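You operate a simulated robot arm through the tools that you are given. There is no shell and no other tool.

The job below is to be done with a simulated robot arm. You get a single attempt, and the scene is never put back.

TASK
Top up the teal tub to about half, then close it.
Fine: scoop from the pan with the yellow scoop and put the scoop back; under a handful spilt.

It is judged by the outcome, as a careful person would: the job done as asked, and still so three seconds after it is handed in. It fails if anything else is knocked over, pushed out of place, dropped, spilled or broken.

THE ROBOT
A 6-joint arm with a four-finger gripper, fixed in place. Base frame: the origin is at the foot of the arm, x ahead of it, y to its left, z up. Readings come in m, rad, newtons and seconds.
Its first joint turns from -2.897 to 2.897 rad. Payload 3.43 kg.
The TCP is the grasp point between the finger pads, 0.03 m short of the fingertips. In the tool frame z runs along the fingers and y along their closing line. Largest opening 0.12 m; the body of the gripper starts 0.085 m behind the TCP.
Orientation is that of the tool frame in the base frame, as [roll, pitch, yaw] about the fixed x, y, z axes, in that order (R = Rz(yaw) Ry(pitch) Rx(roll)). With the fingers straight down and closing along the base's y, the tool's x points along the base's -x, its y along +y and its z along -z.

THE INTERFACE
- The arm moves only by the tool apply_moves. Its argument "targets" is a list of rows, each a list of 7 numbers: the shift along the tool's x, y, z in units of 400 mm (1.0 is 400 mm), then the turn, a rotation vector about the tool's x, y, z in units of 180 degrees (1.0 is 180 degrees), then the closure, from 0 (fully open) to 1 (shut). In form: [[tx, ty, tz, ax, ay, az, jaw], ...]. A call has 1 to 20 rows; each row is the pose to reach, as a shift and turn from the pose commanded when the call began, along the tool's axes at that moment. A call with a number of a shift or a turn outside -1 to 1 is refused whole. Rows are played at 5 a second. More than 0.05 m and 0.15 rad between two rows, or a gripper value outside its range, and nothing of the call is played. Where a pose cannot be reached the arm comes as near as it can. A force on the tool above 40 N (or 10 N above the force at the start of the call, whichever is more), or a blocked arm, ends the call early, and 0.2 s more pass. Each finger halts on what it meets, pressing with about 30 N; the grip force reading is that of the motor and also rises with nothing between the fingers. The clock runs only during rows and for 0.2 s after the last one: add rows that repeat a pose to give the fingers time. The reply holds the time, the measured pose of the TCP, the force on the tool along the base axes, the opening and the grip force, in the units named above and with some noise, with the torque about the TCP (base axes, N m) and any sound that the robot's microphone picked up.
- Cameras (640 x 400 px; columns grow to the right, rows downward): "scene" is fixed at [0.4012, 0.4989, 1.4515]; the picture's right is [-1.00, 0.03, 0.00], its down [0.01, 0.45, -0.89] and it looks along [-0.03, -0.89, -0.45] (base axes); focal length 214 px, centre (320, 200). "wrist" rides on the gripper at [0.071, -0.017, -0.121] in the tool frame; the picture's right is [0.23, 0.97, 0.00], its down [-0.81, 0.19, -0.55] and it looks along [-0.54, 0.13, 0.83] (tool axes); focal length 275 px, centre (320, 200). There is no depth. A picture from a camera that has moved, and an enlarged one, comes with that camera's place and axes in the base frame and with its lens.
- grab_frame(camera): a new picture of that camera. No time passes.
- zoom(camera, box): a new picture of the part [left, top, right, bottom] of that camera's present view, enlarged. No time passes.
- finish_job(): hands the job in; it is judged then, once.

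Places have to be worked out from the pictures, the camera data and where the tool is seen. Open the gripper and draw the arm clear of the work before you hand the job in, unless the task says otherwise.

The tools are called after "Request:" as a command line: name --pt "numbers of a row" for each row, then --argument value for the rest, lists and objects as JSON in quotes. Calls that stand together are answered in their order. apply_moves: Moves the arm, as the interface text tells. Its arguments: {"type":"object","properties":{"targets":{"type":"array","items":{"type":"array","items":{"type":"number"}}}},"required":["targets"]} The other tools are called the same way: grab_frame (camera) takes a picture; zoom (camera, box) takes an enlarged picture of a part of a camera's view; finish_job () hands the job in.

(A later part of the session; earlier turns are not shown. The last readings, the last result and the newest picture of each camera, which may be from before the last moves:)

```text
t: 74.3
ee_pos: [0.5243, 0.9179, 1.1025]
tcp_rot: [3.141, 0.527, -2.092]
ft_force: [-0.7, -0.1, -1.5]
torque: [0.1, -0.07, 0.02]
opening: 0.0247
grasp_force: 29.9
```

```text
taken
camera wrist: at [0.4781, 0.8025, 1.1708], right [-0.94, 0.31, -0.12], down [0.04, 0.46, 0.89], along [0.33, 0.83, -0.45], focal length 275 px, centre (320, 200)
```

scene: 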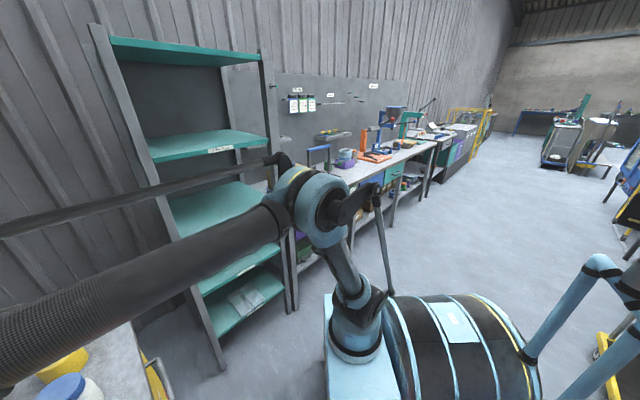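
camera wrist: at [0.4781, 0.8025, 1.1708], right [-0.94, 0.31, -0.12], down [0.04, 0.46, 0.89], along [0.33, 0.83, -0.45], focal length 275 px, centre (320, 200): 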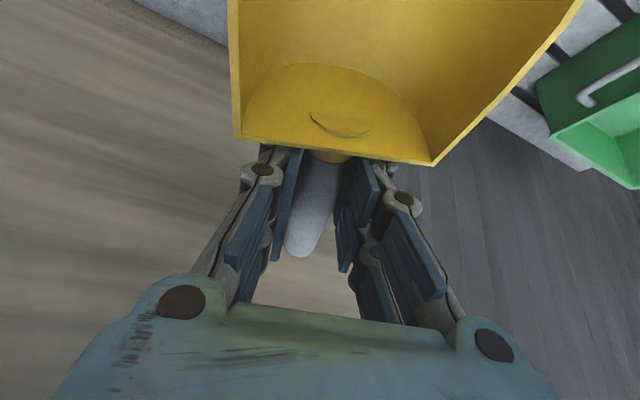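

Positioned above the pan again. I run the third scoop at a shallower depth than the contact, with a longer draw.

Request:
apply_moves --pt "0.006 0 0.0665 0 -0.037 0 1" --pt "0.0119 0 0.133 0 -0.0741 0 1" --pt "0.0179 0 0.1995 0 -0.1111 0 1" --pt "0.0587 0 0.2626 0 -0.1111 0 1" --pt "0.0994 0 0.3257 0 -0.1111 0 1" --pt "0.135 0 0.3774 0 -0.1111 0 1" --pt "0.1606 0 0.4137 0 -0.1 0 1" --pt "0.1967 0 0.4392 0 -0.0722 0 1" --pt "0.2349 0 0.4538 0 -0.0444 0 1" --pt "0.2762 0 0.4574 0 -0.0222 0 1" --pt "0.3086 0 0.4485 0 -0.0111 0 1" --pt "0.3359 0 0.4397 0 0 0 1" --pt "0.3497 0 0.4381 0 0.0222 0 1" --pt "0.3486 0 0.4278 0 0.0444 0 1" --pt "0.3419 0 0.4126 0 0.0667 0 1" --pt "0.3203 0 0.3722 0 0.0778 0 1" --pt "0.2959 0 0.3099 0 0.0778 0 1" --pt "0.2889 0 0.2128 0 0.0833 0 1" --pt "0.2777 0 0.1184 0 0.0833 0 1" --pt "0.2777 0 0.1184 0 0.0833 0 1"

Request:
grab_frame --camera "wrist"

```text
t: 77.0
ee_pos: [0.5003, 0.8937, 0.8911]
tcp_rot: [-3.129, 0.52, -2.086]
ft_force: [2.1, -0.4, -1.2]
torque: [0.24, 0.04, 0.06]
opening: 0.0248
grasp_force: 29.8
stopped in row 13: the force on the tool passed its limit at 47 N (the readings are from after the stop); the commanded pose is now the measured one
```

```text
taken
camera wrist: at [0.4539, 0.7786, 0.9599], right [-0.94, 0.31, -0.12], down [0.04, 0.47, 0.88], along [0.33, 0.83, -0.46], focal length 275 px, centre (320, 200)
```

wrist: 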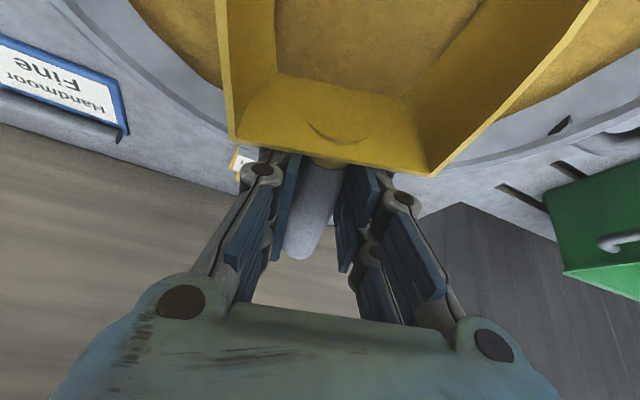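

The draw was nearly done when the scoop touched the pan floor again; it is loaded. I tip lip-up and lift out from here.

Request:
apply_moves --pt "0 0 -0.0112 0 0.0267 0 1" --pt "-0.0007 0 -0.0224 -0.001 0.0544 0 1" --pt "-0.0063 0 -0.0422 -0.002 0.0767 0 1" --pt "-0.0174 0 -0.069 -0.003 0.0767 0 1" --pt "-0.0284 0 -0.0959 -0.004 0.0767 0 1" --pt "-0.0338 0 -0.1431 -0.004 0.0794 0 1" --pt "-0.0393 0 -0.1903 -0.004 0.0822 0 1" --pt "-0.0565 0 -0.2958 -0.004 0.0822 0 1" --pt "-0.0565 0 -0.2958 -0.004 0.0822 0 1"

Request:
grab_frame --camera "wrist"

```text
t: 79.0
ee_pos: [0.4818, 0.8611, 1.0041]
tcp_rot: [3.14, 0.261, -2.087]
ft_force: [-0.4, -0.3, -2.6]
torque: [0.16, -0.08, 0.05]
opening: 0.0247
grasp_force: 30.3
```

```text
taken
camera wrist: at [0.4455, 0.7639, 1.1024], right [-0.96, 0.29, -0.06], down [0.15, 0.65, 0.74], along [0.25, 0.7, -0.67], focal length 275 px, centre (320, 200)
```

wrist: 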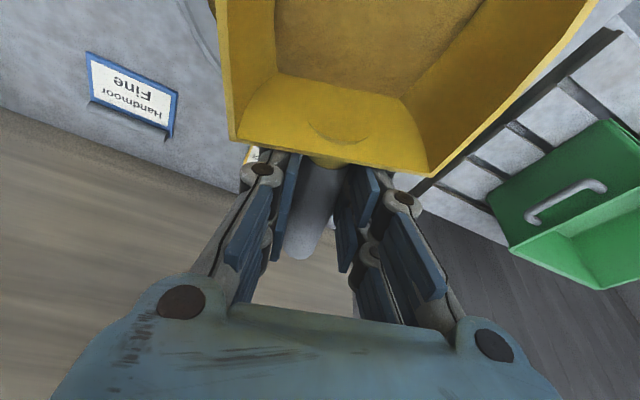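

This load is lighter (about a third of the earlier ones), held safely. I carry it to the tub along the same route.

Request:
apply_moves --pt "0.006 -0.0413 -0.0042 0.0014 0 0.0051 1" --pt "0.018 -0.1239 -0.0125 0.0041 0 0.0152 1" --pt "0.03 -0.2065 -0.0209 0.0068 0 0.0253 1" --pt "0.042 -0.2892 -0.0293 0.0095 0 0.0354 1" --pt "0.054 -0.3718 -0.0376 0.0122 0 0.0456 1" --pt "0.066 -0.4544 -0.046 0.0149 0 0.0557 1" --pt "0.078 -0.537 -0.0543 0.0176 0 0.0658 1" --pt "0.084 -0.5783 -0.0585 0.019 0 0.0709 1" --pt "0.084 -0.5783 -0.0585 0.019 0 0.0709 1"

Request:
grab_frame --camera "wrist"

```text
t: 81.0
ee_pos: [0.6614, 0.7111, 1.0172]
tcp_rot: [3.14, 0.262, -2.318]
ft_force: [0.1, -0.2, -1.9]
torque: [0.13, -0.13, -0.02]
opening: 0.0248
grasp_force: 30.0
```

```text
taken
camera wrist: at [0.6061, 0.6265, 1.1154], right [-0.87, 0.5, -0.06], down [0.29, 0.6, 0.74], along [0.4, 0.63, -0.67], focal length 275 px, centre (320, 200)
```

wrist: 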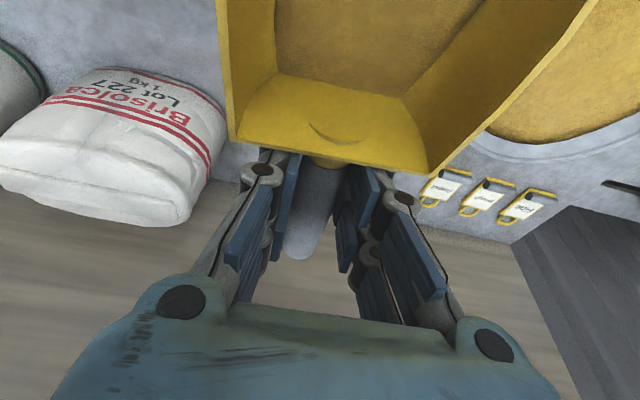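

Pan and tags still in place. I continue to over the tub.

Request:
apply_moves --pt "-0.0026 -0.0404 -0.0016 0.0013 0 0.005 1" --pt "-0.0079 -0.1212 -0.0047 0.004 0 0.0151 1" --pt "-0.0131 -0.2021 -0.0079 0.0067 0 0.0251 1" --pt "-0.0184 -0.2829 -0.011 0.0094 0 0.0352 1" --pt "-0.0237 -0.3637 -0.0141 0.0121 0 0.0452 1" --pt "-0.0289 -0.4446 -0.0173 0.0148 0 0.0552 1" --pt "-0.0342 -0.5254 -0.0204 0.0175 0 0.0653 1" --pt "-0.0368 -0.5658 -0.022 0.0188 0 0.0703 1" --pt "-0.0368 -0.5658 -0.022 0.0188 0 0.0703 1"

Request:
apply_moves --pt "-0.021 0 0.0367 0 -0.0222 0 1" --pt "-0.0422 0 0.0735 0 -0.0444 0 1" --pt "-0.0634 0 0.1102 0 -0.0667 0 1" --pt "-0.0919 0 0.1592 0 -0.0833 0 1" --pt "-0.0919 0 0.1592 0 -0.0833 0 1"

Request:
grab_frame --camera "wrist"

```text
t: 83.0
ee_pos: [0.8376, 0.5661, 1.0299]
tcp_rot: [3.138, 0.262, -2.547]
ft_force: [0.9, -0.2, -3.8]
torque: [0.09, -0.17, -0.02]
opening: 0.0248
grasp_force: 29.6
```

```text
t: 84.2
ee_pos: [0.8801, 0.5968, 0.9766]
tcp_rot: [3.139, 0.523, -2.546]
ft_force: [0.4, 0.7, -3.1]
torque: [0.14, -0.12, -0.01]
opening: 0.0247
grasp_force: 29.7
```

```text
taken
camera wrist: at [0.7882, 0.5129, 1.0471], right [-0.71, 0.69, -0.11], down [0.25, 0.4, 0.88], along [0.66, 0.6, -0.45], focal length 275 px, centre (320, 200)
```

wrist: 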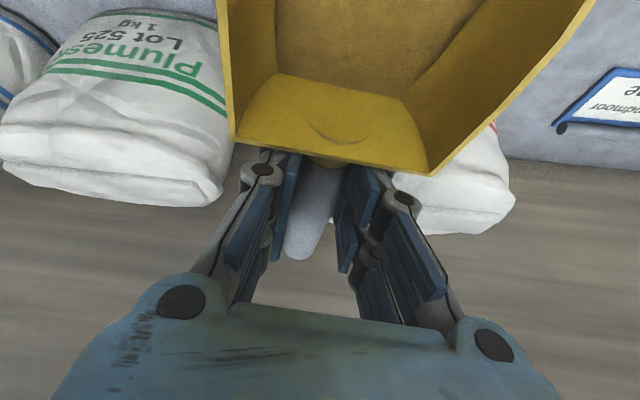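

Level over the tub opening. I pour with the same slow tilt, slightly further this time.

Request:
apply_moves --pt "-0.0037 0 -0.0211 0 -0.0167 0 1" --pt "-0.0074 0 -0.0422 0 -0.0333 0 1" --pt "-0.009 0 -0.0637 0 -0.05 0 1" --pt "-0.0105 0 -0.0852 0 -0.0667 0 1" --pt "-0.0098 0 -0.1066 0 -0.0833 0 1" --pt "-0.009 0 -0.1279 0 -0.1 0 1" --pt "-0.0059 0 -0.1494 0 -0.1167 0 1" --pt "-0.0028 0 -0.1708 0 -0.1333 0 1" --pt "0.0024 0 -0.1917 0 -0.15 0 1" --pt "0.0075 0 -0.2125 0 -0.1667 0 1" --pt "0.0148 0 -0.2327 0 -0.1833 0 1" --pt "0.022 0 -0.2529 0 -0.2 0 1" --pt "0.0315 0 -0.2723 0 -0.2167 0 1" --pt "0.041 0 -0.2916 0 -0.2333 0 1" --pt "0.0524 0 -0.3097 0 -0.25 0 1" --pt "0.0637 0 -0.3277 0 -0.2667 0 1" --pt "0.077 0 -0.3447 0 -0.2833 0 1" --pt "0.0903 0 -0.3616 0 -0.3 0 1" --pt "0.105 0 -0.377 0 -0.3167 0 1" --pt "0.105 0 -0.377 0 -0.3167 0 1"

Request:
grab_frame --camera "wrist"

```text
t: 88.4
ee_pos: [0.7884, 0.5334, 1.0861]
tcp_rot: [3.096, 1.519, -2.592]
ft_force: [-0.6, 0.1, -1.4]
torque: [0.0, -0.02, -0.01]
opening: 0.0248
grasp_force: 30.0
```

```text
taken
camera wrist: at [0.6941, 0.4486, 1.0225], right [-0.56, 0.8, -0.23], down [-0.53, -0.13, 0.84], along [0.64, 0.59, 0.49], focal length 275 px, centre (320, 200)
```

wrist: 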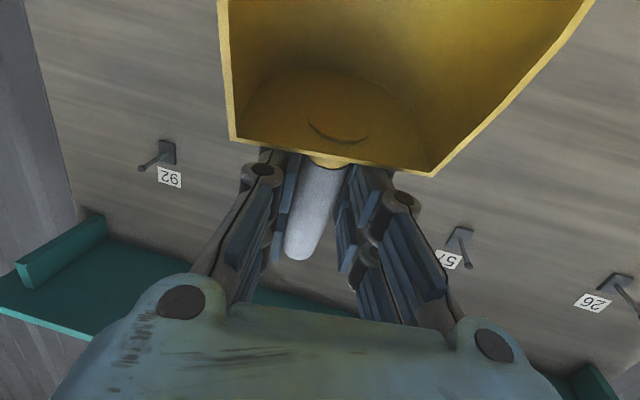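

Empty again. I tilt back, rise, and return to the tub viewpoint to judge the level.

Request:
apply_moves --pt "-0.005 0 -0.0036 0 0.0396 0 1" --pt "-0.01 0 -0.0071 0 0.0792 0 1" --pt "-0.015 0 -0.0107 0 0.1188 0 1" --pt "-0.02 0 -0.0143 0 0.1583 0 1" --pt "-0.025 0 -0.0179 0 0.1979 0 1" --pt "-0.03 0 -0.0214 0 0.2375 0 1" --pt "-0.035 0 -0.025 0 0.2771 0 1" --pt "-0.035 0 -0.025 0 0.3167 0 1" --pt "-0.035 0 -0.025 0 0.3167 0 1"

Request:
apply_moves --pt "0.0499 0.0765 -0.0385 0 0.0185 0 1" --pt "0.0998 0.1529 -0.0769 0 0.037 0 1" --pt "0.1498 0.2294 -0.1154 0 0.0556 0 1" --pt "0.1997 0.3059 -0.1539 0 0.0741 0 1" --pt "0.2496 0.3823 -0.1923 0 0.0926 0 1" --pt "0.2995 0.4588 -0.2308 0 0.1111 0 1" --pt "0.2995 0.4588 -0.2308 0 0.1111 0 1"

Request:
grab_frame --camera "wrist"

Request:
zoom --camera "wrist" --box '[70, 0, 250, 160]'

```text
t: 90.4
ee_pos: [0.781, 0.5284, 1.102]
tcp_rot: [3.137, 0.524, -2.545]
ft_force: [0.6, 1.0, -1.5]
torque: [0.06, -0.07, 0.0]
opening: 0.0246
grasp_force: 30.1
```

```text
t: 92.0
ee_pos: [0.5539, 0.5971, 1.1226]
tcp_rot: [3.139, 0.172, -2.546]
ft_force: [-0.2, 0.0, -1.4]
torque: [0.05, -0.1, -0.01]
opening: 0.0246
grasp_force: 29.4
```

```text
taken
camera wrist: at [0.4866, 0.5308, 1.2281], right [-0.73, 0.68, -0.04], down [0.48, 0.55, 0.68], along [0.49, 0.48, -0.73], focal length 275 px, centre (320, 200)
```

wrist: 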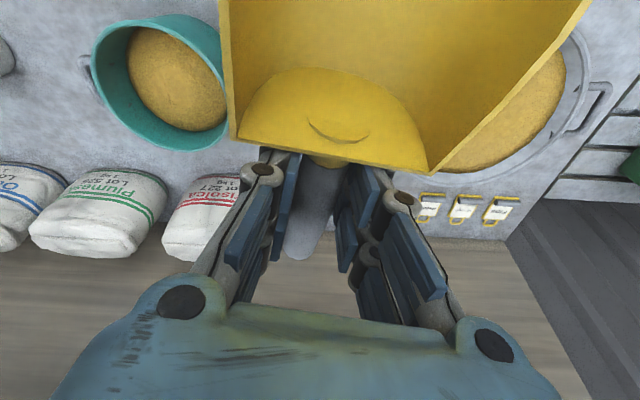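

```text
2.50 times, centred on (160, 80) of wrist
camera zoom: at [0.4866, 0.5308, 1.2281], right [-0.73, 0.68, -0.04], down [0.48, 0.55, 0.68], along [0.49, 0.48, -0.73], focal length 688 px, centre (720, 500)
```

zoom: 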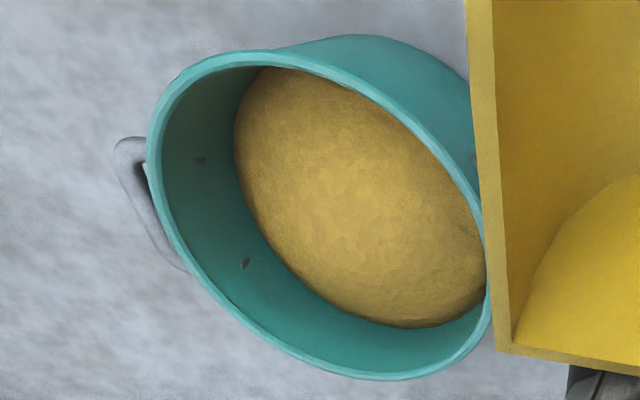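

Level estimate: left wall ≈0.842, far wall ≈0.852, slight dome, versus floor ≈0.80 and rim ≈0.898 – about half, so no more is needed and no spill shows. Next is returning the scoop; I enlarge it to see how it sits in the grip.

Request:
zoom --camera "wrist" --box '[200, 0, 620, 280]'

Request:
zoom --camera "wrist" --box '[420, 30, 640, 250]'

```text
1.43 times, centred on (410, 140) of wrist
camera zoom: at [0.4866, 0.5308, 1.2281], right [-0.73, 0.68, -0.04], down [0.48, 0.55, 0.68], along [0.49, 0.48, -0.73], focal length 393 px, centre (191, 286)
```

zoom: 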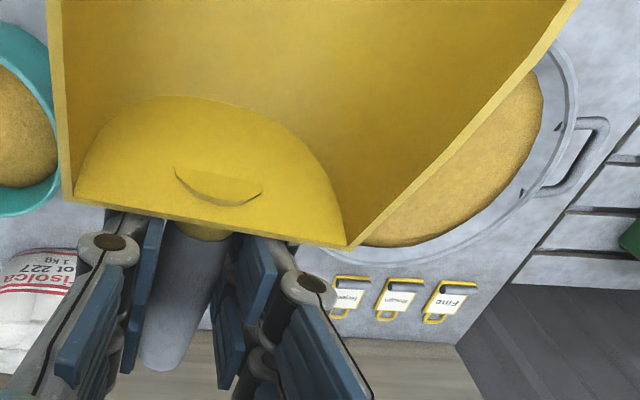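

```text
1.82 times, centred on (530, 140) of wrist
camera zoom: at [0.4866, 0.5308, 1.2281], right [-0.73, 0.68, -0.04], down [0.48, 0.55, 0.68], along [0.49, 0.48, -0.73], focal length 500 px, centre (-62, 309)
```

zoom: 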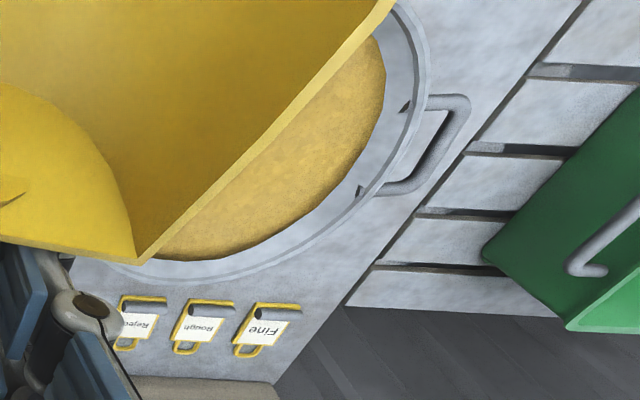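

The scoop sits in the grip almost as first grasped. I turn back to the handle's direction and move over the scoop's original spot.

Request:
apply_moves --pt "-0.0882 0.0102 0.0501 -0.0028 0 -0.0161 1" --pt "-0.1763 0.0203 0.1002 -0.0056 0 -0.0322 1" --pt "-0.2645 0.0305 0.1503 -0.0084 0 -0.0483 1" --pt "-0.2645 0.0305 0.1503 -0.0084 0 -0.0483 1"

Request:
apply_moves --pt "-0.0588 -0.0019 0.0927 0 -0.028 0 1" --pt "-0.1177 -0.0037 0.1854 0 -0.056 0 1" --pt "-0.1765 -0.0056 0.2781 0 -0.0839 0 1" --pt "-0.2353 -0.0075 0.3708 0 -0.1119 0 1" --pt "-0.2353 -0.0075 0.3708 0 -0.1119 0 1"

Request:
grab_frame --camera "wrist"

```text
t: 93.0
ee_pos: [0.6403, 0.671, 1.0811]
tcp_rot: [3.138, 0.176, -2.392]
ft_force: [-0.1, 0.1, -1.6]
torque: [0.1, -0.09, -0.03]
opening: 0.0246
grasp_force: 29.8
```

```text
t: 94.2
ee_pos: [0.7293, 0.7485, 0.9517]
tcp_rot: [3.14, 0.526, -2.393]
ft_force: [0.4, 0.1, -1.2]
torque: [0.1, -0.11, -0.02]
opening: 0.0247
grasp_force: 30.0
```

```text
taken
camera wrist: at [0.651, 0.6515, 1.0206], right [-0.81, 0.58, -0.11], down [0.18, 0.43, 0.89], along [0.56, 0.7, -0.45], focal length 275 px, centre (320, 200)
```

wrist: 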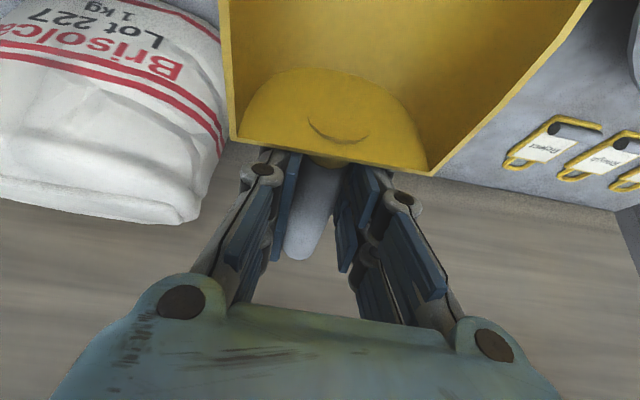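

The view matches the one just after lifting, so the scoop is above its spot. I lower it to about 1.7 cm above the original height.

Request:
apply_moves --pt "0.0339 0 0.0587 0 0 0 1" --pt "0.0677 0 0.1173 0 0 0 1" --pt "0.1016 0 0.176 0 0 0 1" --pt "0.1016 0 0.176 0 0 0 1"

Request:
grab_frame --camera "wrist"

```text
t: 95.2
ee_pos: [0.7305, 0.75, 0.8704]
tcp_rot: [3.14, 0.525, -2.393]
ft_force: [-0.9, 0.0, -1.7]
torque: [0.08, -0.09, -0.02]
opening: 0.0245
grasp_force: 30.0
```

```text
taken
camera wrist: at [0.6517, 0.6529, 0.9388], right [-0.81, 0.58, -0.11], down [0.18, 0.43, 0.89], along [0.56, 0.7, -0.45], focal length 275 px, centre (320, 200)
```

wrist: 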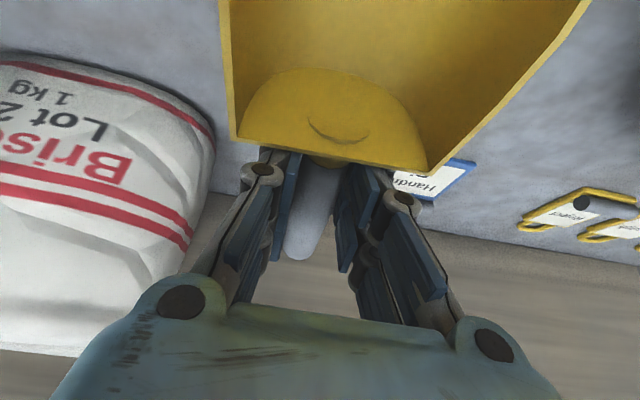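

Everything is aligned with the original view. I lower in small steps toward bench contact.

Request:
apply_moves --pt "0.0063 0 0.0108 0 0 0 1" --pt "0.0113 0 0.0195 0 0 0 1" --pt "0.0144 0 0.0249 0 0 0 1" --pt "0.0144 0 0.0249 0 0 0 1"

```text
t: 96.2
ee_pos: [0.7305, 0.7487, 0.8596]
tcp_rot: [3.14, 0.526, -2.393]
ft_force: [1.4, 1.8, 4.1]
torque: [-0.32, 0.58, -0.02]
opening: 0.0245
grasp_force: 29.7
```

The lip touches first (the torque shows contact at the lip side), so the scoop is pitched about 2° lip-down. I rotate it 2° back while lowering the heel onto the bench.

Request:
apply_moves --pt "0.0016 0 0.0027 0 0.0039 0 1" --pt "0.0031 0 0.0054 0 0.0075 0 1" --pt "0.0047 0 0.0081 0 0.0111 0 1" --pt "0.0047 0 0.0081 0 0.0111 0 1"

```text
t: 97.2
ee_pos: [0.7296, 0.7501, 0.8549]
tcp_rot: [3.137, 0.489, -2.394]
ft_force: [0.0, -0.1, -2.8]
torque: [0.08, -0.05, 0.03]
opening: 0.0247
grasp_force: 30.3
```

No contact now at z≈0.855. I continue lowering by 1.5 mm.

Request:
apply_moves --pt "0.0009 0 0.0017 0 0 0 1" --pt "0.0018 0 0.0033 0 0 0 1" --pt "0.0018 0 0.0033 0 0 0 1"

```text
t: 98.0
ee_pos: [0.7289, 0.7491, 0.8542]
tcp_rot: [3.139, 0.49, -2.394]
ft_force: [1.3, 1.4, 2.6]
torque: [-0.24, 0.44, -0.11]
opening: 0.0247
grasp_force: 30.2
```

Light lip contact again (~5 N). I rotate one more degree and lower 2 mm so the whole scoop bears on the bench.

Request:
apply_moves --pt "0.0012 0 0.0022 0 0.0028 0 1" --pt "0.0024 0 0.0044 0 0.0056 0 1" --pt "0.0024 0 0.0044 0 0.0056 0 1"

```text
t: 98.8
ee_pos: [0.7297, 0.7494, 0.8517]
tcp_rot: [3.141, 0.473, -2.392]
ft_force: [4.4, 0.1, 11.1]
torque: [0.25, 0.31, -0.12]
opening: 0.0248
grasp_force: 30.2
```

The scoop now bears on the bench near the heel too (11 N). I open the fingers to about 46 mm and check.

Request:
apply_moves --pt "0 0 0 0 0 0 0.85" --pt "0 0 0 0 0 0 0.7" --pt "0 0 0 0 0 0 0.62" --pt "0 0 0 0 0 0 0.62"

Request:
grab_frame --camera "wrist"

```text
t: 99.8
ee_pos: [0.7299, 0.7499, 0.8514]
tcp_rot: [3.14, 0.474, -2.393]
ft_force: [0.0, -0.3, 0.2]
torque: [0.04, 0.02, 0.0]
opening: 0.0455
grasp_force: 0.0
```

```text
taken
camera wrist: at [0.6541, 0.6557, 0.9266], right [-0.81, 0.57, -0.1], down [0.21, 0.46, 0.86], along [0.54, 0.68, -0.5], focal length 275 px, centre (320, 200)
```

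wrist: 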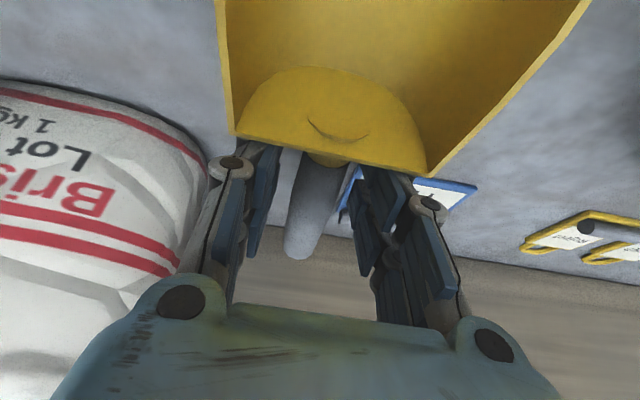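

The scoop rests on the bench, released. I back the fingers out along the tool axis and rise, then look at the placement.

Request:
apply_moves --pt "0 0 -0.05 0 0 0 0.62" --pt "0 0 -0.125 0 0 0 0.62" --pt "0 0 -0.225 0 0 0 0.62" --pt "0 0 -0.325 0 0 0 0.62" --pt "0 0 -0.425 0 0 0 0.4" --pt "0 0 -0.525 0 0 0 0" --pt "0 0 -0.6 0 0 0 0" --pt "0 0 -0.6 0 0 0 0"

Request:
grab_frame --camera "wrist"

```text
t: 101.6
ee_pos: [0.6492, 0.6744, 1.0654]
tcp_rot: [3.139, 0.474, -2.392]
ft_force: [1.0, 0.4, 0.0]
torque: [-0.04, 0.02, -0.02]
opening: 0.1203
grasp_force: 0.2
```

```text
taken
camera wrist: at [0.5733, 0.5805, 1.1402], right [-0.81, 0.57, -0.1], down [0.21, 0.46, 0.86], along [0.54, 0.68, -0.5], focal length 275 px, centre (320, 200)
```

wrist: 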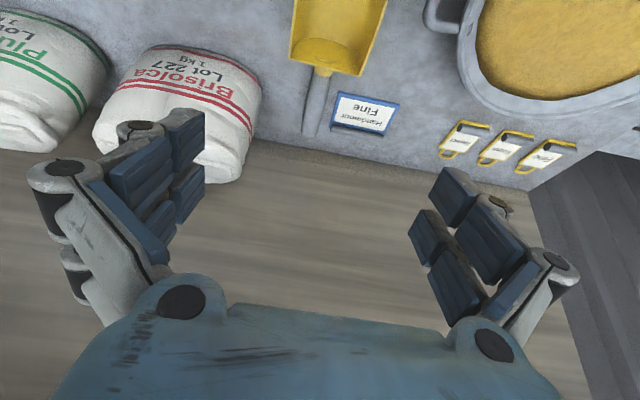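

The scoop is back beside its label. I bring the tool upright at the earlier viewpoint to compare with the original layout and check the tub.

Request:
apply_moves --pt "-0.0076 -0.0051 -0.0208 0 0.0377 0 0" --pt "-0.0152 -0.0102 -0.0417 0 0.0753 0 0" --pt "-0.0227 -0.0152 -0.0625 0 0.113 0 0" --pt "-0.0303 -0.0203 -0.0833 0 0.1506 0 0" --pt "-0.0303 -0.0203 -0.0833 0 0.1506 0 0"

Request:
grab_frame --camera "wrist"

Request:
zoom --camera "wrist" --box '[80, 0, 290, 120]'

Request:
zoom --camera "wrist" --box '[250, 30, 410, 230]'

```text
t: 102.8
ee_pos: [0.6516, 0.6651, 1.1009]
tcp_rot: [3.139, 0.0, -2.392]
ft_force: [0.1, 0.3, 0.3]
torque: [0.01, 0.0, -0.04]
opening: 0.1199
grasp_force: 0.0
```

```text
taken
camera wrist: at [0.6105, 0.6036, 1.2218], right [-0.83, 0.56, 0.0], down [0.46, 0.69, 0.55], along [0.31, 0.46, -0.83], focal length 275 px, centre (320, 200)
```

wrist: 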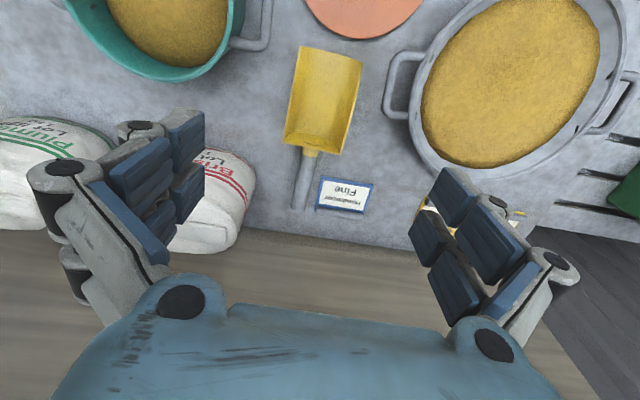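

```text
3.05 times, centred on (185, 60) of wrist
camera zoom: at [0.6105, 0.6036, 1.2218], right [-0.83, 0.56, 0.0], down [0.46, 0.69, 0.55], along [0.31, 0.46, -0.83], focal length 839 px, centre (731, 627)
```

zoom: 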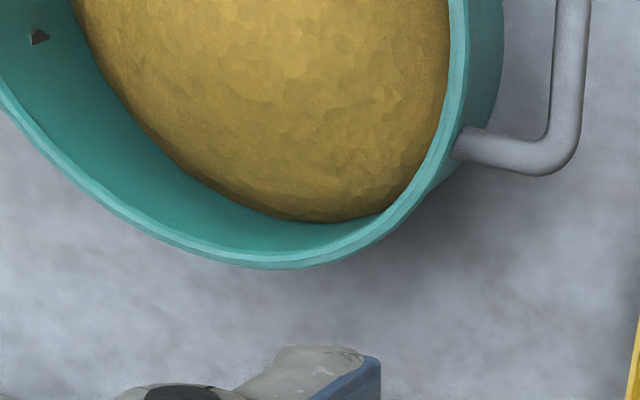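

```text
2.00 times, centred on (330, 130) of wrist
camera zoom: at [0.6105, 0.6036, 1.2218], right [-0.83, 0.56, 0.0], down [0.46, 0.69, 0.55], along [0.31, 0.46, -0.83], focal length 551 px, centre (300, 340)
```

zoom: 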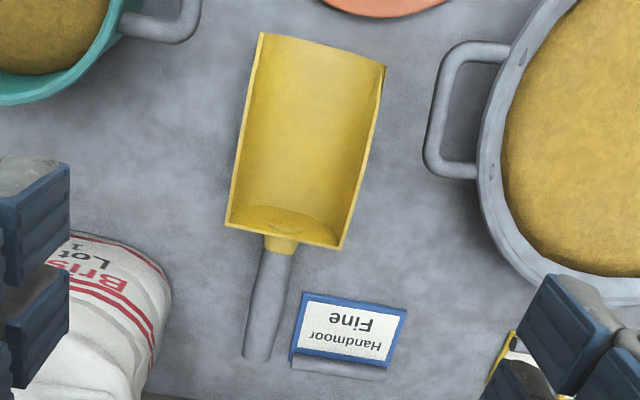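

The scoop is back within a few millimetres. However, the pan appears shifted toward the robot compared with the first view from here, so I enlarge it to measure that.

Request:
zoom --camera "wrist" --box '[370, 0, 640, 210]'

```text
1.90 times, centred on (505, 105) of wrist
camera zoom: at [0.6105, 0.6036, 1.2218], right [-0.83, 0.56, 0.0], down [0.46, 0.69, 0.55], along [0.31, 0.46, -0.83], focal length 524 px, centre (-32, 381)
```

zoom: 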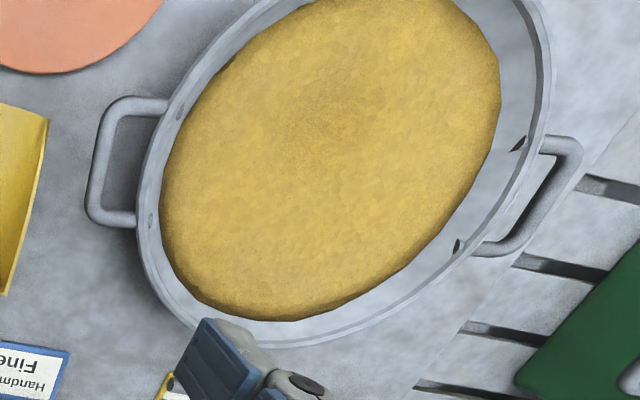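

The pan has shifted about 19 mm toward the robot (mean Δ ≈ (−6, −18) mm, no rotation) from the scoop dragging on its floor. I'll nudge it gently back with closed fingertips on its near rim; first I move to in front of it, high up.

Request:
apply_moves --pt "0.0784 0.0626 0 0 0 -0.0266 0.4" --pt "0.1569 0.1251 0 0 0 -0.0532 0.8" --pt "0.2353 0.1877 0 0 0 -0.0799 1" --pt "0.3137 0.2503 0 0 0 -0.1065 1" --pt "0.3922 0.3128 0 0 0 -0.1331 1" --pt "0.4706 0.3754 0 0 0 -0.1597 1" --pt "0.4706 0.3754 0 0 0 -0.1597 1"

Request:
grab_frame --camera "wrist"

```text
t: 104.4
ee_pos: [0.413, 0.647, 1.1012]
tcp_rot: [3.138, 0.001, -1.89]
ft_force: [-0.5, -0.3, 0.2]
torque: [-0.01, -0.02, 0.02]
opening: 0.0
grasp_force: 29.8
```

```text
taken
camera wrist: at [0.4052, 0.5741, 1.2218], right [-1.0, 0.09, 0.0], down [0.07, 0.83, 0.55], along [0.05, 0.55, -0.83], focal length 275 px, centre (320, 200)
```

wrist: 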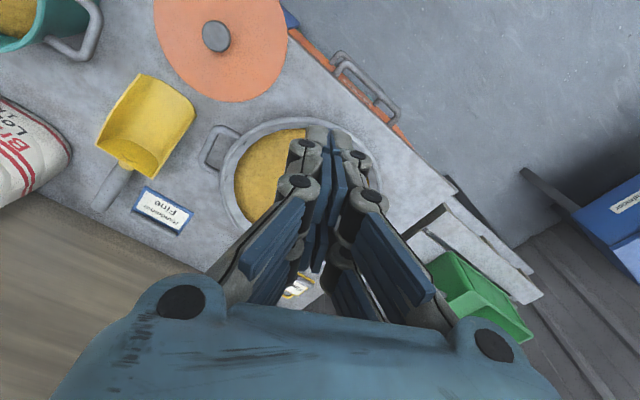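

I enlarge the area between the closed fingertips and the pan's near rim.

Request:
zoom --camera "wrist" --box '[190, 90, 400, 230]'

```text
2.86 times, centred on (295, 160) of wrist
camera zoom: at [0.4052, 0.5741, 1.2218], right [-1.0, 0.09, 0.0], down [0.07, 0.83, 0.55], along [0.05, 0.55, -0.83], focal length 786 px, centre (391, 314)
```

zoom: 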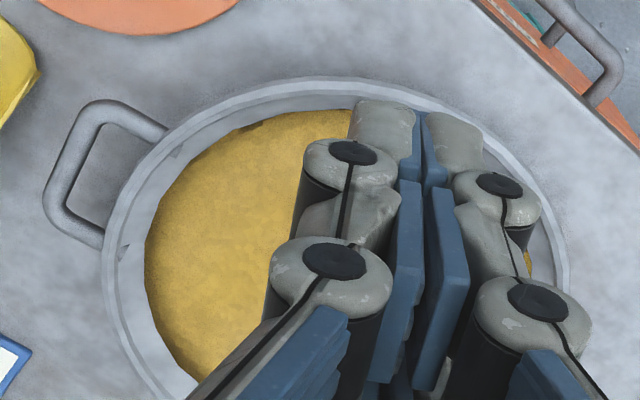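

The rim circle fits to centre ≈(0.454, 0.806), radius ≈0.1255, leaving a 3 cm gap to the fingers. I centre on the push line and lower the closed fingertips to just below rim height.

Request:
apply_moves --pt "0 0.008 0.1 0 0 0 1" --pt "0 0.016 0.2 0 0 0 1" --pt "0 0.024 0.3 0 0 0 1" --pt "0 0.024 0.4 0 0 0 1" --pt "0 0.024 0.5 0 0 0 1" --pt "0 0.024 0.587 0 0 0 1" --pt "0 0.024 0.587 0 0 0 1"

Request:
grab_frame --camera "wrist"

```text
t: 106.0
ee_pos: [0.4025, 0.6505, 0.8654]
tcp_rot: [3.14, 0.001, -1.889]
ft_force: [-0.2, -0.3, 0.2]
torque: [0.02, -0.03, -0.02]
opening: 0.0001
grasp_force: 29.8
```

```text
taken
camera wrist: at [0.3955, 0.5764, 0.9864], right [-1.0, 0.09, 0.0], down [0.07, 0.83, 0.55], along [0.05, 0.55, -0.83], focal length 275 px, centre (320, 200)
```

wrist: 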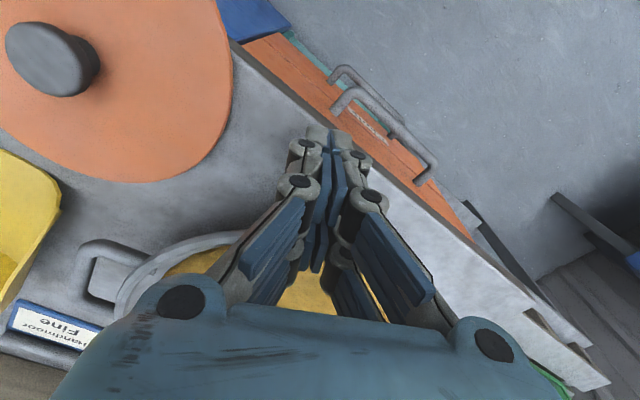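

Fingers are in front of the pan, clear of everything. I push outward slowly (≈3 mm per step), 44 mm total including the 29 mm gap.

Request:
apply_moves --pt "-0.02 0 0 0 0 0 1" --pt "-0.04 0 0 0 0 0 1" --pt "-0.055 0 0 0 0 0 1" --pt "-0.063 0 0 0 0 0 1" --pt "-0.068 0 0 0 0 0 1" --pt "-0.073 0 0 0 0 0 1" --pt "-0.078 0 0 0 0 0 1" --pt "-0.083 0 0 0 0 0 1" --pt "-0.088 0 0 0 0 0 1" --pt "-0.093 0 0 0 0 0 1" --pt "-0.098 0 0 0 0 0 1" --pt "-0.103 0 0 0 0 0 1" --pt "-0.107 0 0 0 0 0 1" --pt "-0.11 0 0 0 0 0 1"

Request:
grab_frame --camera "wrist"

```text
t: 109.0
ee_pos: [0.416, 0.6926, 0.8656]
tcp_rot: [3.14, 0.002, -1.89]
ft_force: [-1.5, -4.8, 0.0]
torque: [-0.03, -0.02, -0.05]
opening: 0.0
grasp_force: 29.9
```

```text
taken
camera wrist: at [0.4094, 0.6181, 0.987], right [-1.0, 0.09, 0.0], down [0.07, 0.83, 0.55], along [0.05, 0.55, -0.83], focal length 275 px, centre (320, 200)
```

wrist: 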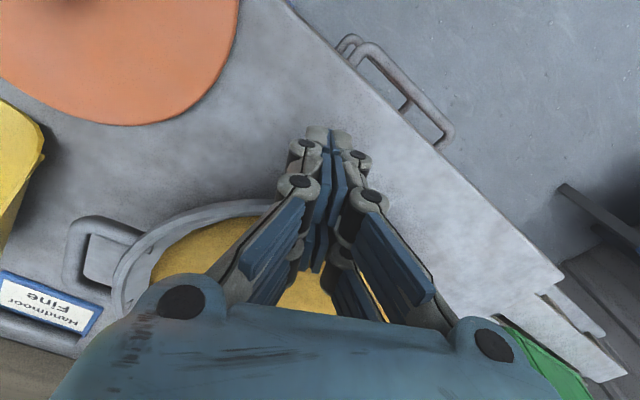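

Contact is made (about 5 N on the fingers). I enlarge the left handle of the pan to measure how far it has moved.

Request:
zoom --camera "wrist" --box '[0, 180, 240, 340]'

```text
2.50 times, centred on (120, 260) of wrist
camera zoom: at [0.4094, 0.6181, 0.987], right [-1.0, 0.09, 0.0], down [0.07, 0.83, 0.55], along [0.05, 0.55, -0.83], focal length 688 px, centre (820, 50)
```

zoom: 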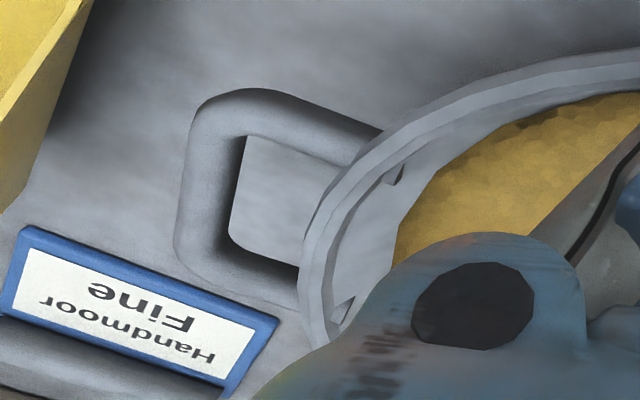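

To compare exactly, I retreat and return to the reference viewpoint.

Request:
apply_moves --pt "0.03 0 0 0 0 0 1" --pt "0.06 0 0 0 0 0 1" --pt "0.06 0 -0.1 0 0 0 1" --pt "0.06 0 -0.2 0 0 0 1" --pt "0.06 0 -0.3 0 0 0 1" --pt "0.06 0 -0.4 0 0 0 1" --pt "0.06 0 -0.5 0 0 0 1" --pt "0.06 0 -0.587 0 0 0 1" --pt "0.06 0 -0.587 0 0 0 1"

Request:
apply_moves --pt "-0.028 -0.0964 0 0 0 0.0266 0.6" --pt "-0.056 -0.1928 0 0 0 0.0532 0.2" --pt "-0.084 -0.2893 0 0 0 0.0799 0" --pt "-0.112 -0.3857 0 0 0 0.1065 0" --pt "-0.14 -0.4821 0 0 0 0.1331 0" --pt "-0.168 -0.5785 0 0 0 0.1597 0" --pt "-0.168 -0.5785 0 0 0 0.1597 0"

Request:
zoom --camera "wrist" --box '[370, 0, 640, 210]'

```text
t: 111.0
ee_pos: [0.4101, 0.669, 1.1005]
tcp_rot: [3.141, 0.001, -1.889]
ft_force: [0.1, 0.4, -1.0]
torque: [0.02, -0.02, 0.02]
opening: 0.0
grasp_force: 29.5
```

```text
t: 112.6
ee_pos: [0.649, 0.6635, 1.0996]
tcp_rot: [3.141, -0.001, -2.394]
ft_force: [-0.5, -0.4, 0.5]
torque: [0.02, -0.03, 0.01]
opening: 0.1199
grasp_force: 0.0
```

```text
1.90 times, centred on (505, 105) of wrist
camera zoom: at [0.6087, 0.5994, 1.22], right [-0.83, 0.56, 0.0], down [0.46, 0.69, 0.55], along [0.31, 0.46, -0.83], focal length 524 px, centre (-32, 381)
```

zoom: 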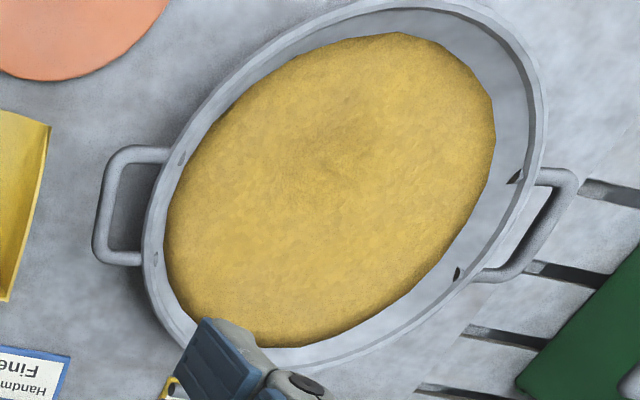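

The pan is now within about 3 mm and 2° of where it began, with nothing spilt. Next I go back above the lid's knob, fingers part-open.

Request:
apply_moves --pt "0.0863 0.0147 0.0494 0 0 0.0116 0.2" --pt "0.1725 0.0294 0.0988 0 0 0.0233 0.45" --pt "0.2588 0.0441 0.1481 0 0 0.0349 0.45" --pt "0.345 0.0588 0.1975 0 0 0.0465 0.45" --pt "0.345 0.0588 0.1975 0 0 0.0465 0.45"

Request:
grab_frame --camera "wrist"

Request:
zoom --camera "wrist" --box '[10, 70, 250, 260]'

```text
t: 113.8
ee_pos: [0.5334, 0.5837, 1.0216]
tcp_rot: [3.14, -0.001, -2.536]
ft_force: [-0.2, 0.3, -0.2]
torque: [-0.01, -0.01, -0.01]
opening: 0.066
grasp_force: 0.2
```

```text
taken
camera wrist: at [0.4832, 0.5279, 1.1424], right [-0.74, 0.67, 0.0], down [0.56, 0.62, 0.55], along [0.37, 0.41, -0.83], focal length 275 px, centre (320, 200)
```

wrist: 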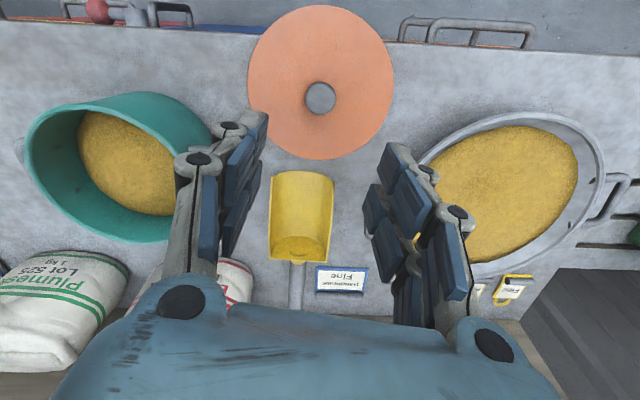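

```text
2.11 times, centred on (130, 165) of wrist
camera zoom: at [0.4832, 0.5279, 1.1424], right [-0.74, 0.67, 0.0], down [0.56, 0.62, 0.55], along [0.37, 0.41, -0.83], focal length 580 px, centre (720, 274)
```

zoom: 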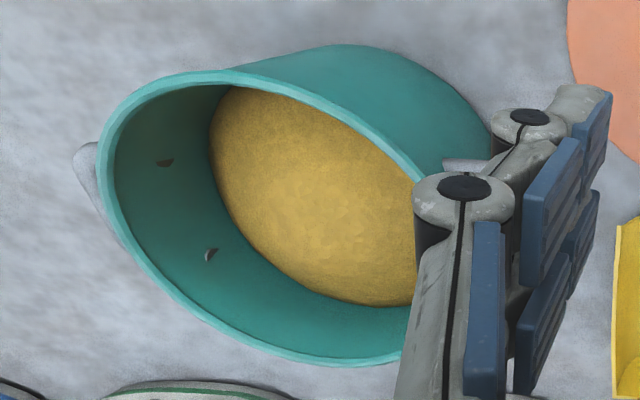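

From this same viewpoint the tub level reads about half with a gentle dome. The knob is at (0.534, 0.583), 2 mm from the TCP axis; I descend over it and grip.

Request:
apply_moves --pt "-0.001 0 0.09 0 0 0 0.45" --pt "-0.002 0 0.18 0 0 0 0.45" --pt "-0.003 0 0.27 0 0 0 0.45" --pt "-0.004 0 0.36 0 0 0 0.45" --pt "-0.0052 0 0.41 0 0 0 0.45" --pt "-0.0052 0 0.435 0 0 0 0.45" --pt "-0.0052 0 0.4465 0 0 0 0.45" --pt "-0.0052 0 0.4465 0 0 0 0.45"

Request:
grab_frame --camera "wrist"

```text
t: 115.6
ee_pos: [0.5345, 0.5858, 0.8425]
tcp_rot: [3.141, -0.001, -2.537]
ft_force: [0.2, 0.2, -0.4]
torque: [0.0, 0.01, 0.02]
opening: 0.0661
grasp_force: 0.0
```

```text
taken
camera wrist: at [0.4847, 0.5301, 0.9637], right [-0.74, 0.67, 0.0], down [0.56, 0.62, 0.55], along [0.37, 0.41, -0.83], focal length 275 px, centre (320, 200)
```

wrist: 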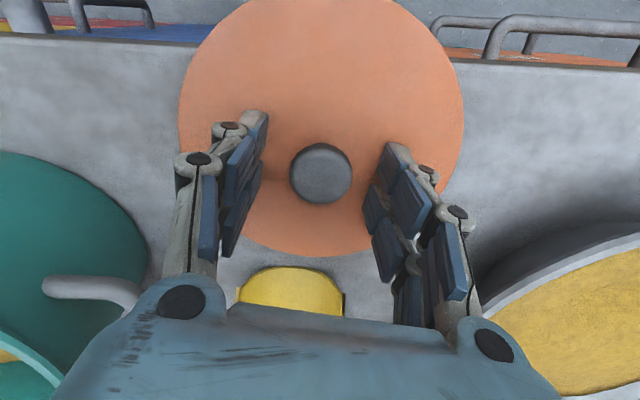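

Knob nicely between the pads. I shift 2 mm to match the original grip and close.

Request:
apply_moves --pt "0.0045 0 0 0 0 0 0.6" --pt "0.0045 0 0 0 0 0 0.8" --pt "0.0045 0 0 0 0 0 1" --pt "0.0045 0 0 0 0 0 1" --pt "0.0045 0 0 0 0 0 1"

Request:
grab_frame --camera "wrist"

```text
t: 116.8
ee_pos: [0.5337, 0.5848, 0.8435]
tcp_rot: [3.14, -0.001, -2.537]
ft_force: [-0.7, -1.3, -0.2]
torque: [0.01, -0.02, 0.0]
opening: 0.0295
grasp_force: 29.4
```

```text
taken
camera wrist: at [0.4832, 0.5287, 0.9638], right [-0.74, 0.67, 0.0], down [0.56, 0.62, 0.55], along [0.37, 0.41, -0.83], focal length 275 px, centre (320, 200)
```

wrist: 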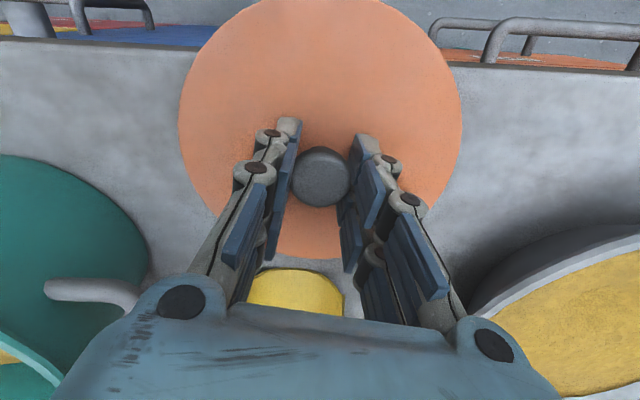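

Gripped exactly as before. I lift the lid straight up, then carry it over to the tub.

Request:
apply_moves --pt "0 0 -0.02 0 0 0 1" --pt "0 0 -0.1 0 0 0 1" --pt "0 0 -0.2 0 0 0 1" --pt "0 0 -0.3 0 0 0 1" --pt "0 0 -0.4 0 0 0 1" --pt "0 0 -0.4 0 0 0 1"

Request:
grab_frame --camera "wrist"

```text
t: 118.2
ee_pos: [0.5334, 0.5839, 1.0038]
tcp_rot: [3.139, 0.001, -2.538]
ft_force: [-0.2, -0.6, -1.0]
torque: [0.0, -0.02, -0.02]
opening: 0.0294
grasp_force: 29.9
```

```text
taken
camera wrist: at [0.4843, 0.5283, 1.1243], right [-0.74, 0.67, 0.0], down [0.56, 0.62, 0.55], along [0.37, 0.41, -0.83], focal length 275 px, centre (320, 200)
```

wrist: 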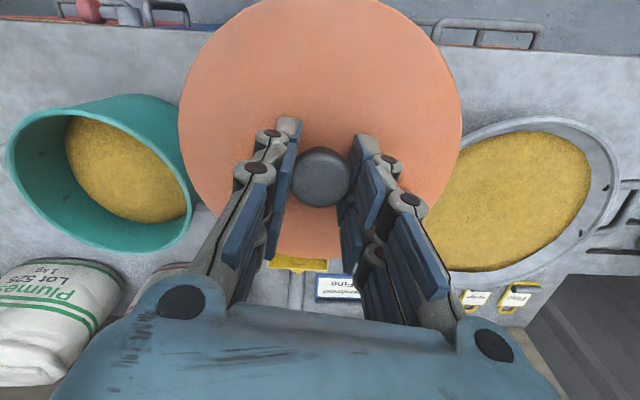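

Lid held firmly. I enlarge the tub once more to fit its rim position and judge the level.

Request:
zoom --camera "wrist" --box '[0, 80, 220, 260]'

```text
2.22 times, centred on (110, 170) of wrist
camera zoom: at [0.4843, 0.5283, 1.1243], right [-0.74, 0.67, 0.0], down [0.56, 0.62, 0.55], along [0.37, 0.41, -0.83], focal length 612 px, centre (787, 267)
```

zoom: 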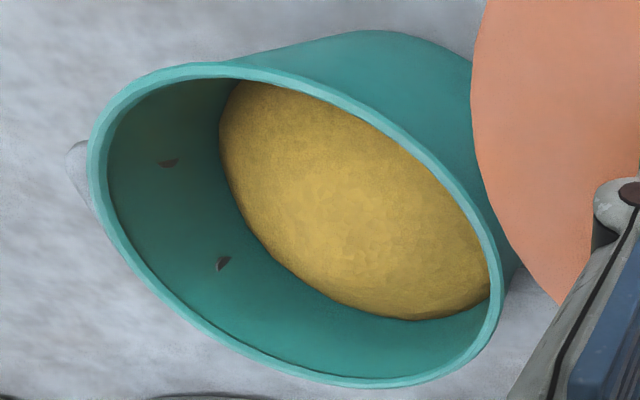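

The tub rim circle fits to centre (0.736, 0.495), matching where the lid came from. I carry the lid over it.

Request:
apply_moves --pt "-0.0487 -0.0774 0 0 0 0 1" --pt "-0.0974 -0.1547 0 0 0 0 1" --pt "-0.1462 -0.2321 0 0 0 0 1" --pt "-0.1949 -0.3094 0 0 0 0 1" --pt "-0.2436 -0.3868 0 0 0 0 1" --pt "-0.2923 -0.4641 0 0 0 0 1" --pt "-0.2923 -0.4641 0 0 0 0 1"

Request:
grab_frame --camera "wrist"

```text
t: 119.8
ee_pos: [0.7345, 0.4977, 1.0023]
tcp_rot: [3.139, -0.001, -2.538]
ft_force: [0.4, 1.0, -0.3]
torque: [0.03, 0.04, -0.04]
opening: 0.0296
grasp_force: 30.5
```

```text
taken
camera wrist: at [0.6854, 0.4419, 1.1225], right [-0.74, 0.67, 0.0], down [0.56, 0.62, 0.55], along [0.37, 0.41, -0.83], focal length 275 px, centre (320, 200)
```

wrist: 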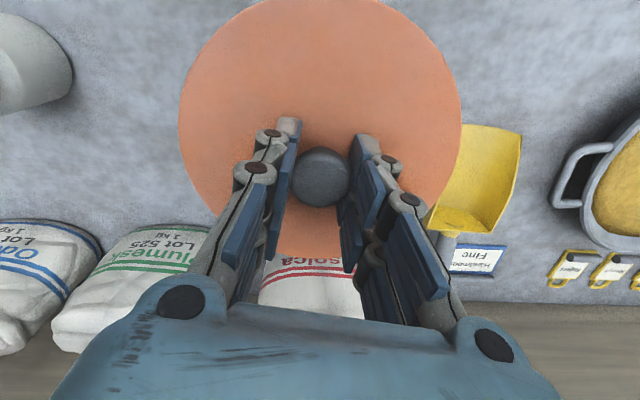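

Centred over the tub at (0.7343, 0.4961). I lower to just above the rim.

Request:
apply_moves --pt "0 0 0.05 0 0 0 1" --pt "0 0 0.09 0 0 0 1" --pt "0 0 0.115 0 0 0 1" --pt "0 0 0.115 0 0 0 1"

Request:
grab_frame --camera "wrist"

```text
t: 120.8
ee_pos: [0.7352, 0.4983, 0.9553]
tcp_rot: [3.14, 0.001, -2.538]
ft_force: [-0.3, -0.2, -0.3]
torque: [-0.03, 0.0, 0.0]
opening: 0.0295
grasp_force: 30.2
```

```text
taken
camera wrist: at [0.685, 0.4423, 1.077], right [-0.74, 0.67, 0.0], down [0.56, 0.62, 0.55], along [0.37, 0.41, -0.83], focal length 275 px, centre (320, 200)
```

wrist: 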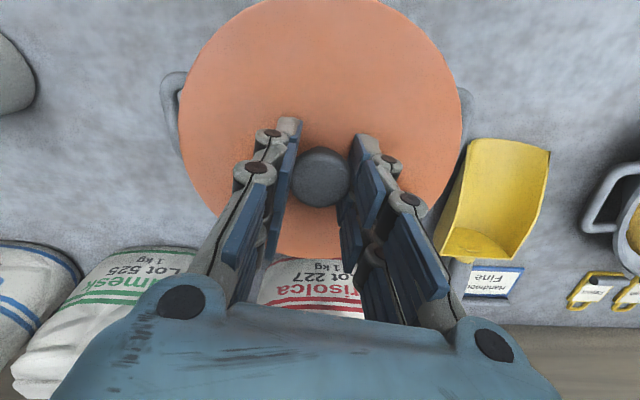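

The lid hangs centred over the tub, handles showing evenly on both sides. I lower in 2 mm steps.

Request:
apply_moves --pt "0 0 0.005 0 0 0 1" --pt "0 0 0.01 0 0 0 1" --pt "0 0 0.015 0 0 0 1" --pt "0 0 0.015 0 0 0 1"

```text
t: 121.8
ee_pos: [0.7361, 0.4976, 0.9512]
tcp_rot: [3.139, 0.0, -2.538]
ft_force: [-1.4, -0.3, -0.1]
torque: [0.0, 0.0, 0.01]
opening: 0.0293
grasp_force: 30.4
```

No contact yet at z≈0.950. I continue down in 2 mm steps.

Request:
apply_moves --pt "0 0 0.005 0 0 0 1" --pt "0 0 0.01 0 0 0 1" --pt "0 0 0.01 0 0 0 1"

```text
t: 122.6
ee_pos: [0.7358, 0.4982, 0.9463]
tcp_rot: [3.138, 0.0, -2.537]
ft_force: [0.3, 0.7, -0.6]
torque: [-0.01, 0.01, 0.0]
opening: 0.0296
grasp_force: 29.7
```

Still free at z≈0.946 (expected closed height ≈0.939). I lower 1.5 mm at a time.

Request:
apply_moves --pt "0 0 0.0037 0 0 0 1" --pt "0 0 0.0075 0 0 0 1" --pt "0 0 0.0075 0 0 0 1"

```text
t: 123.4
ee_pos: [0.7341, 0.4971, 0.9439]
tcp_rot: [3.14, -0.003, -2.538]
ft_force: [0.3, 0.3, -0.8]
torque: [0.01, -0.01, -0.04]
opening: 0.0296
grasp_force: 29.8
```

No resistance at z≈0.944. Another 2 mm down in 1 mm steps.

Request:
apply_moves --pt "0 0 0.0025 0 0 0 1" --pt "0 0 0.005 0 0 0 1" --pt "0 0 0.005 0 0 0 1"

```text
t: 124.2
ee_pos: [0.7345, 0.4974, 0.9413]
tcp_rot: [3.14, 0.001, -2.536]
ft_force: [-0.5, -0.3, -0.5]
torque: [0.0, 0.0, 0.01]
opening: 0.0293
grasp_force: 29.9
```

Still free at ≈0.941; the seat should be about 2 mm below. I creep on by 1 mm.

Request:
apply_moves --pt "0 0 0.0025 0 0 0 1" --pt "0 0 0.0025 0 0 0 1"

```text
t: 124.8
ee_pos: [0.7339, 0.4973, 0.9409]
tcp_rot: [3.141, 0.0, -2.537]
ft_force: [0.3, 0.4, -0.4]
torque: [-0.01, -0.03, 0.02]
opening: 0.0293
grasp_force: 29.9
```

Nothing yet. One more millimetre.

Request:
apply_moves --pt "0 0 0.0025 0 0 0 1" --pt "0 0 0.0025 0 0 0 1"

```text
t: 125.4
ee_pos: [0.7343, 0.4973, 0.9399]
tcp_rot: [3.139, -0.001, -2.537]
ft_force: [-0.4, -0.8, -0.6]
torque: [-0.03, -0.01, 0.01]
opening: 0.0296
grasp_force: 29.6
```

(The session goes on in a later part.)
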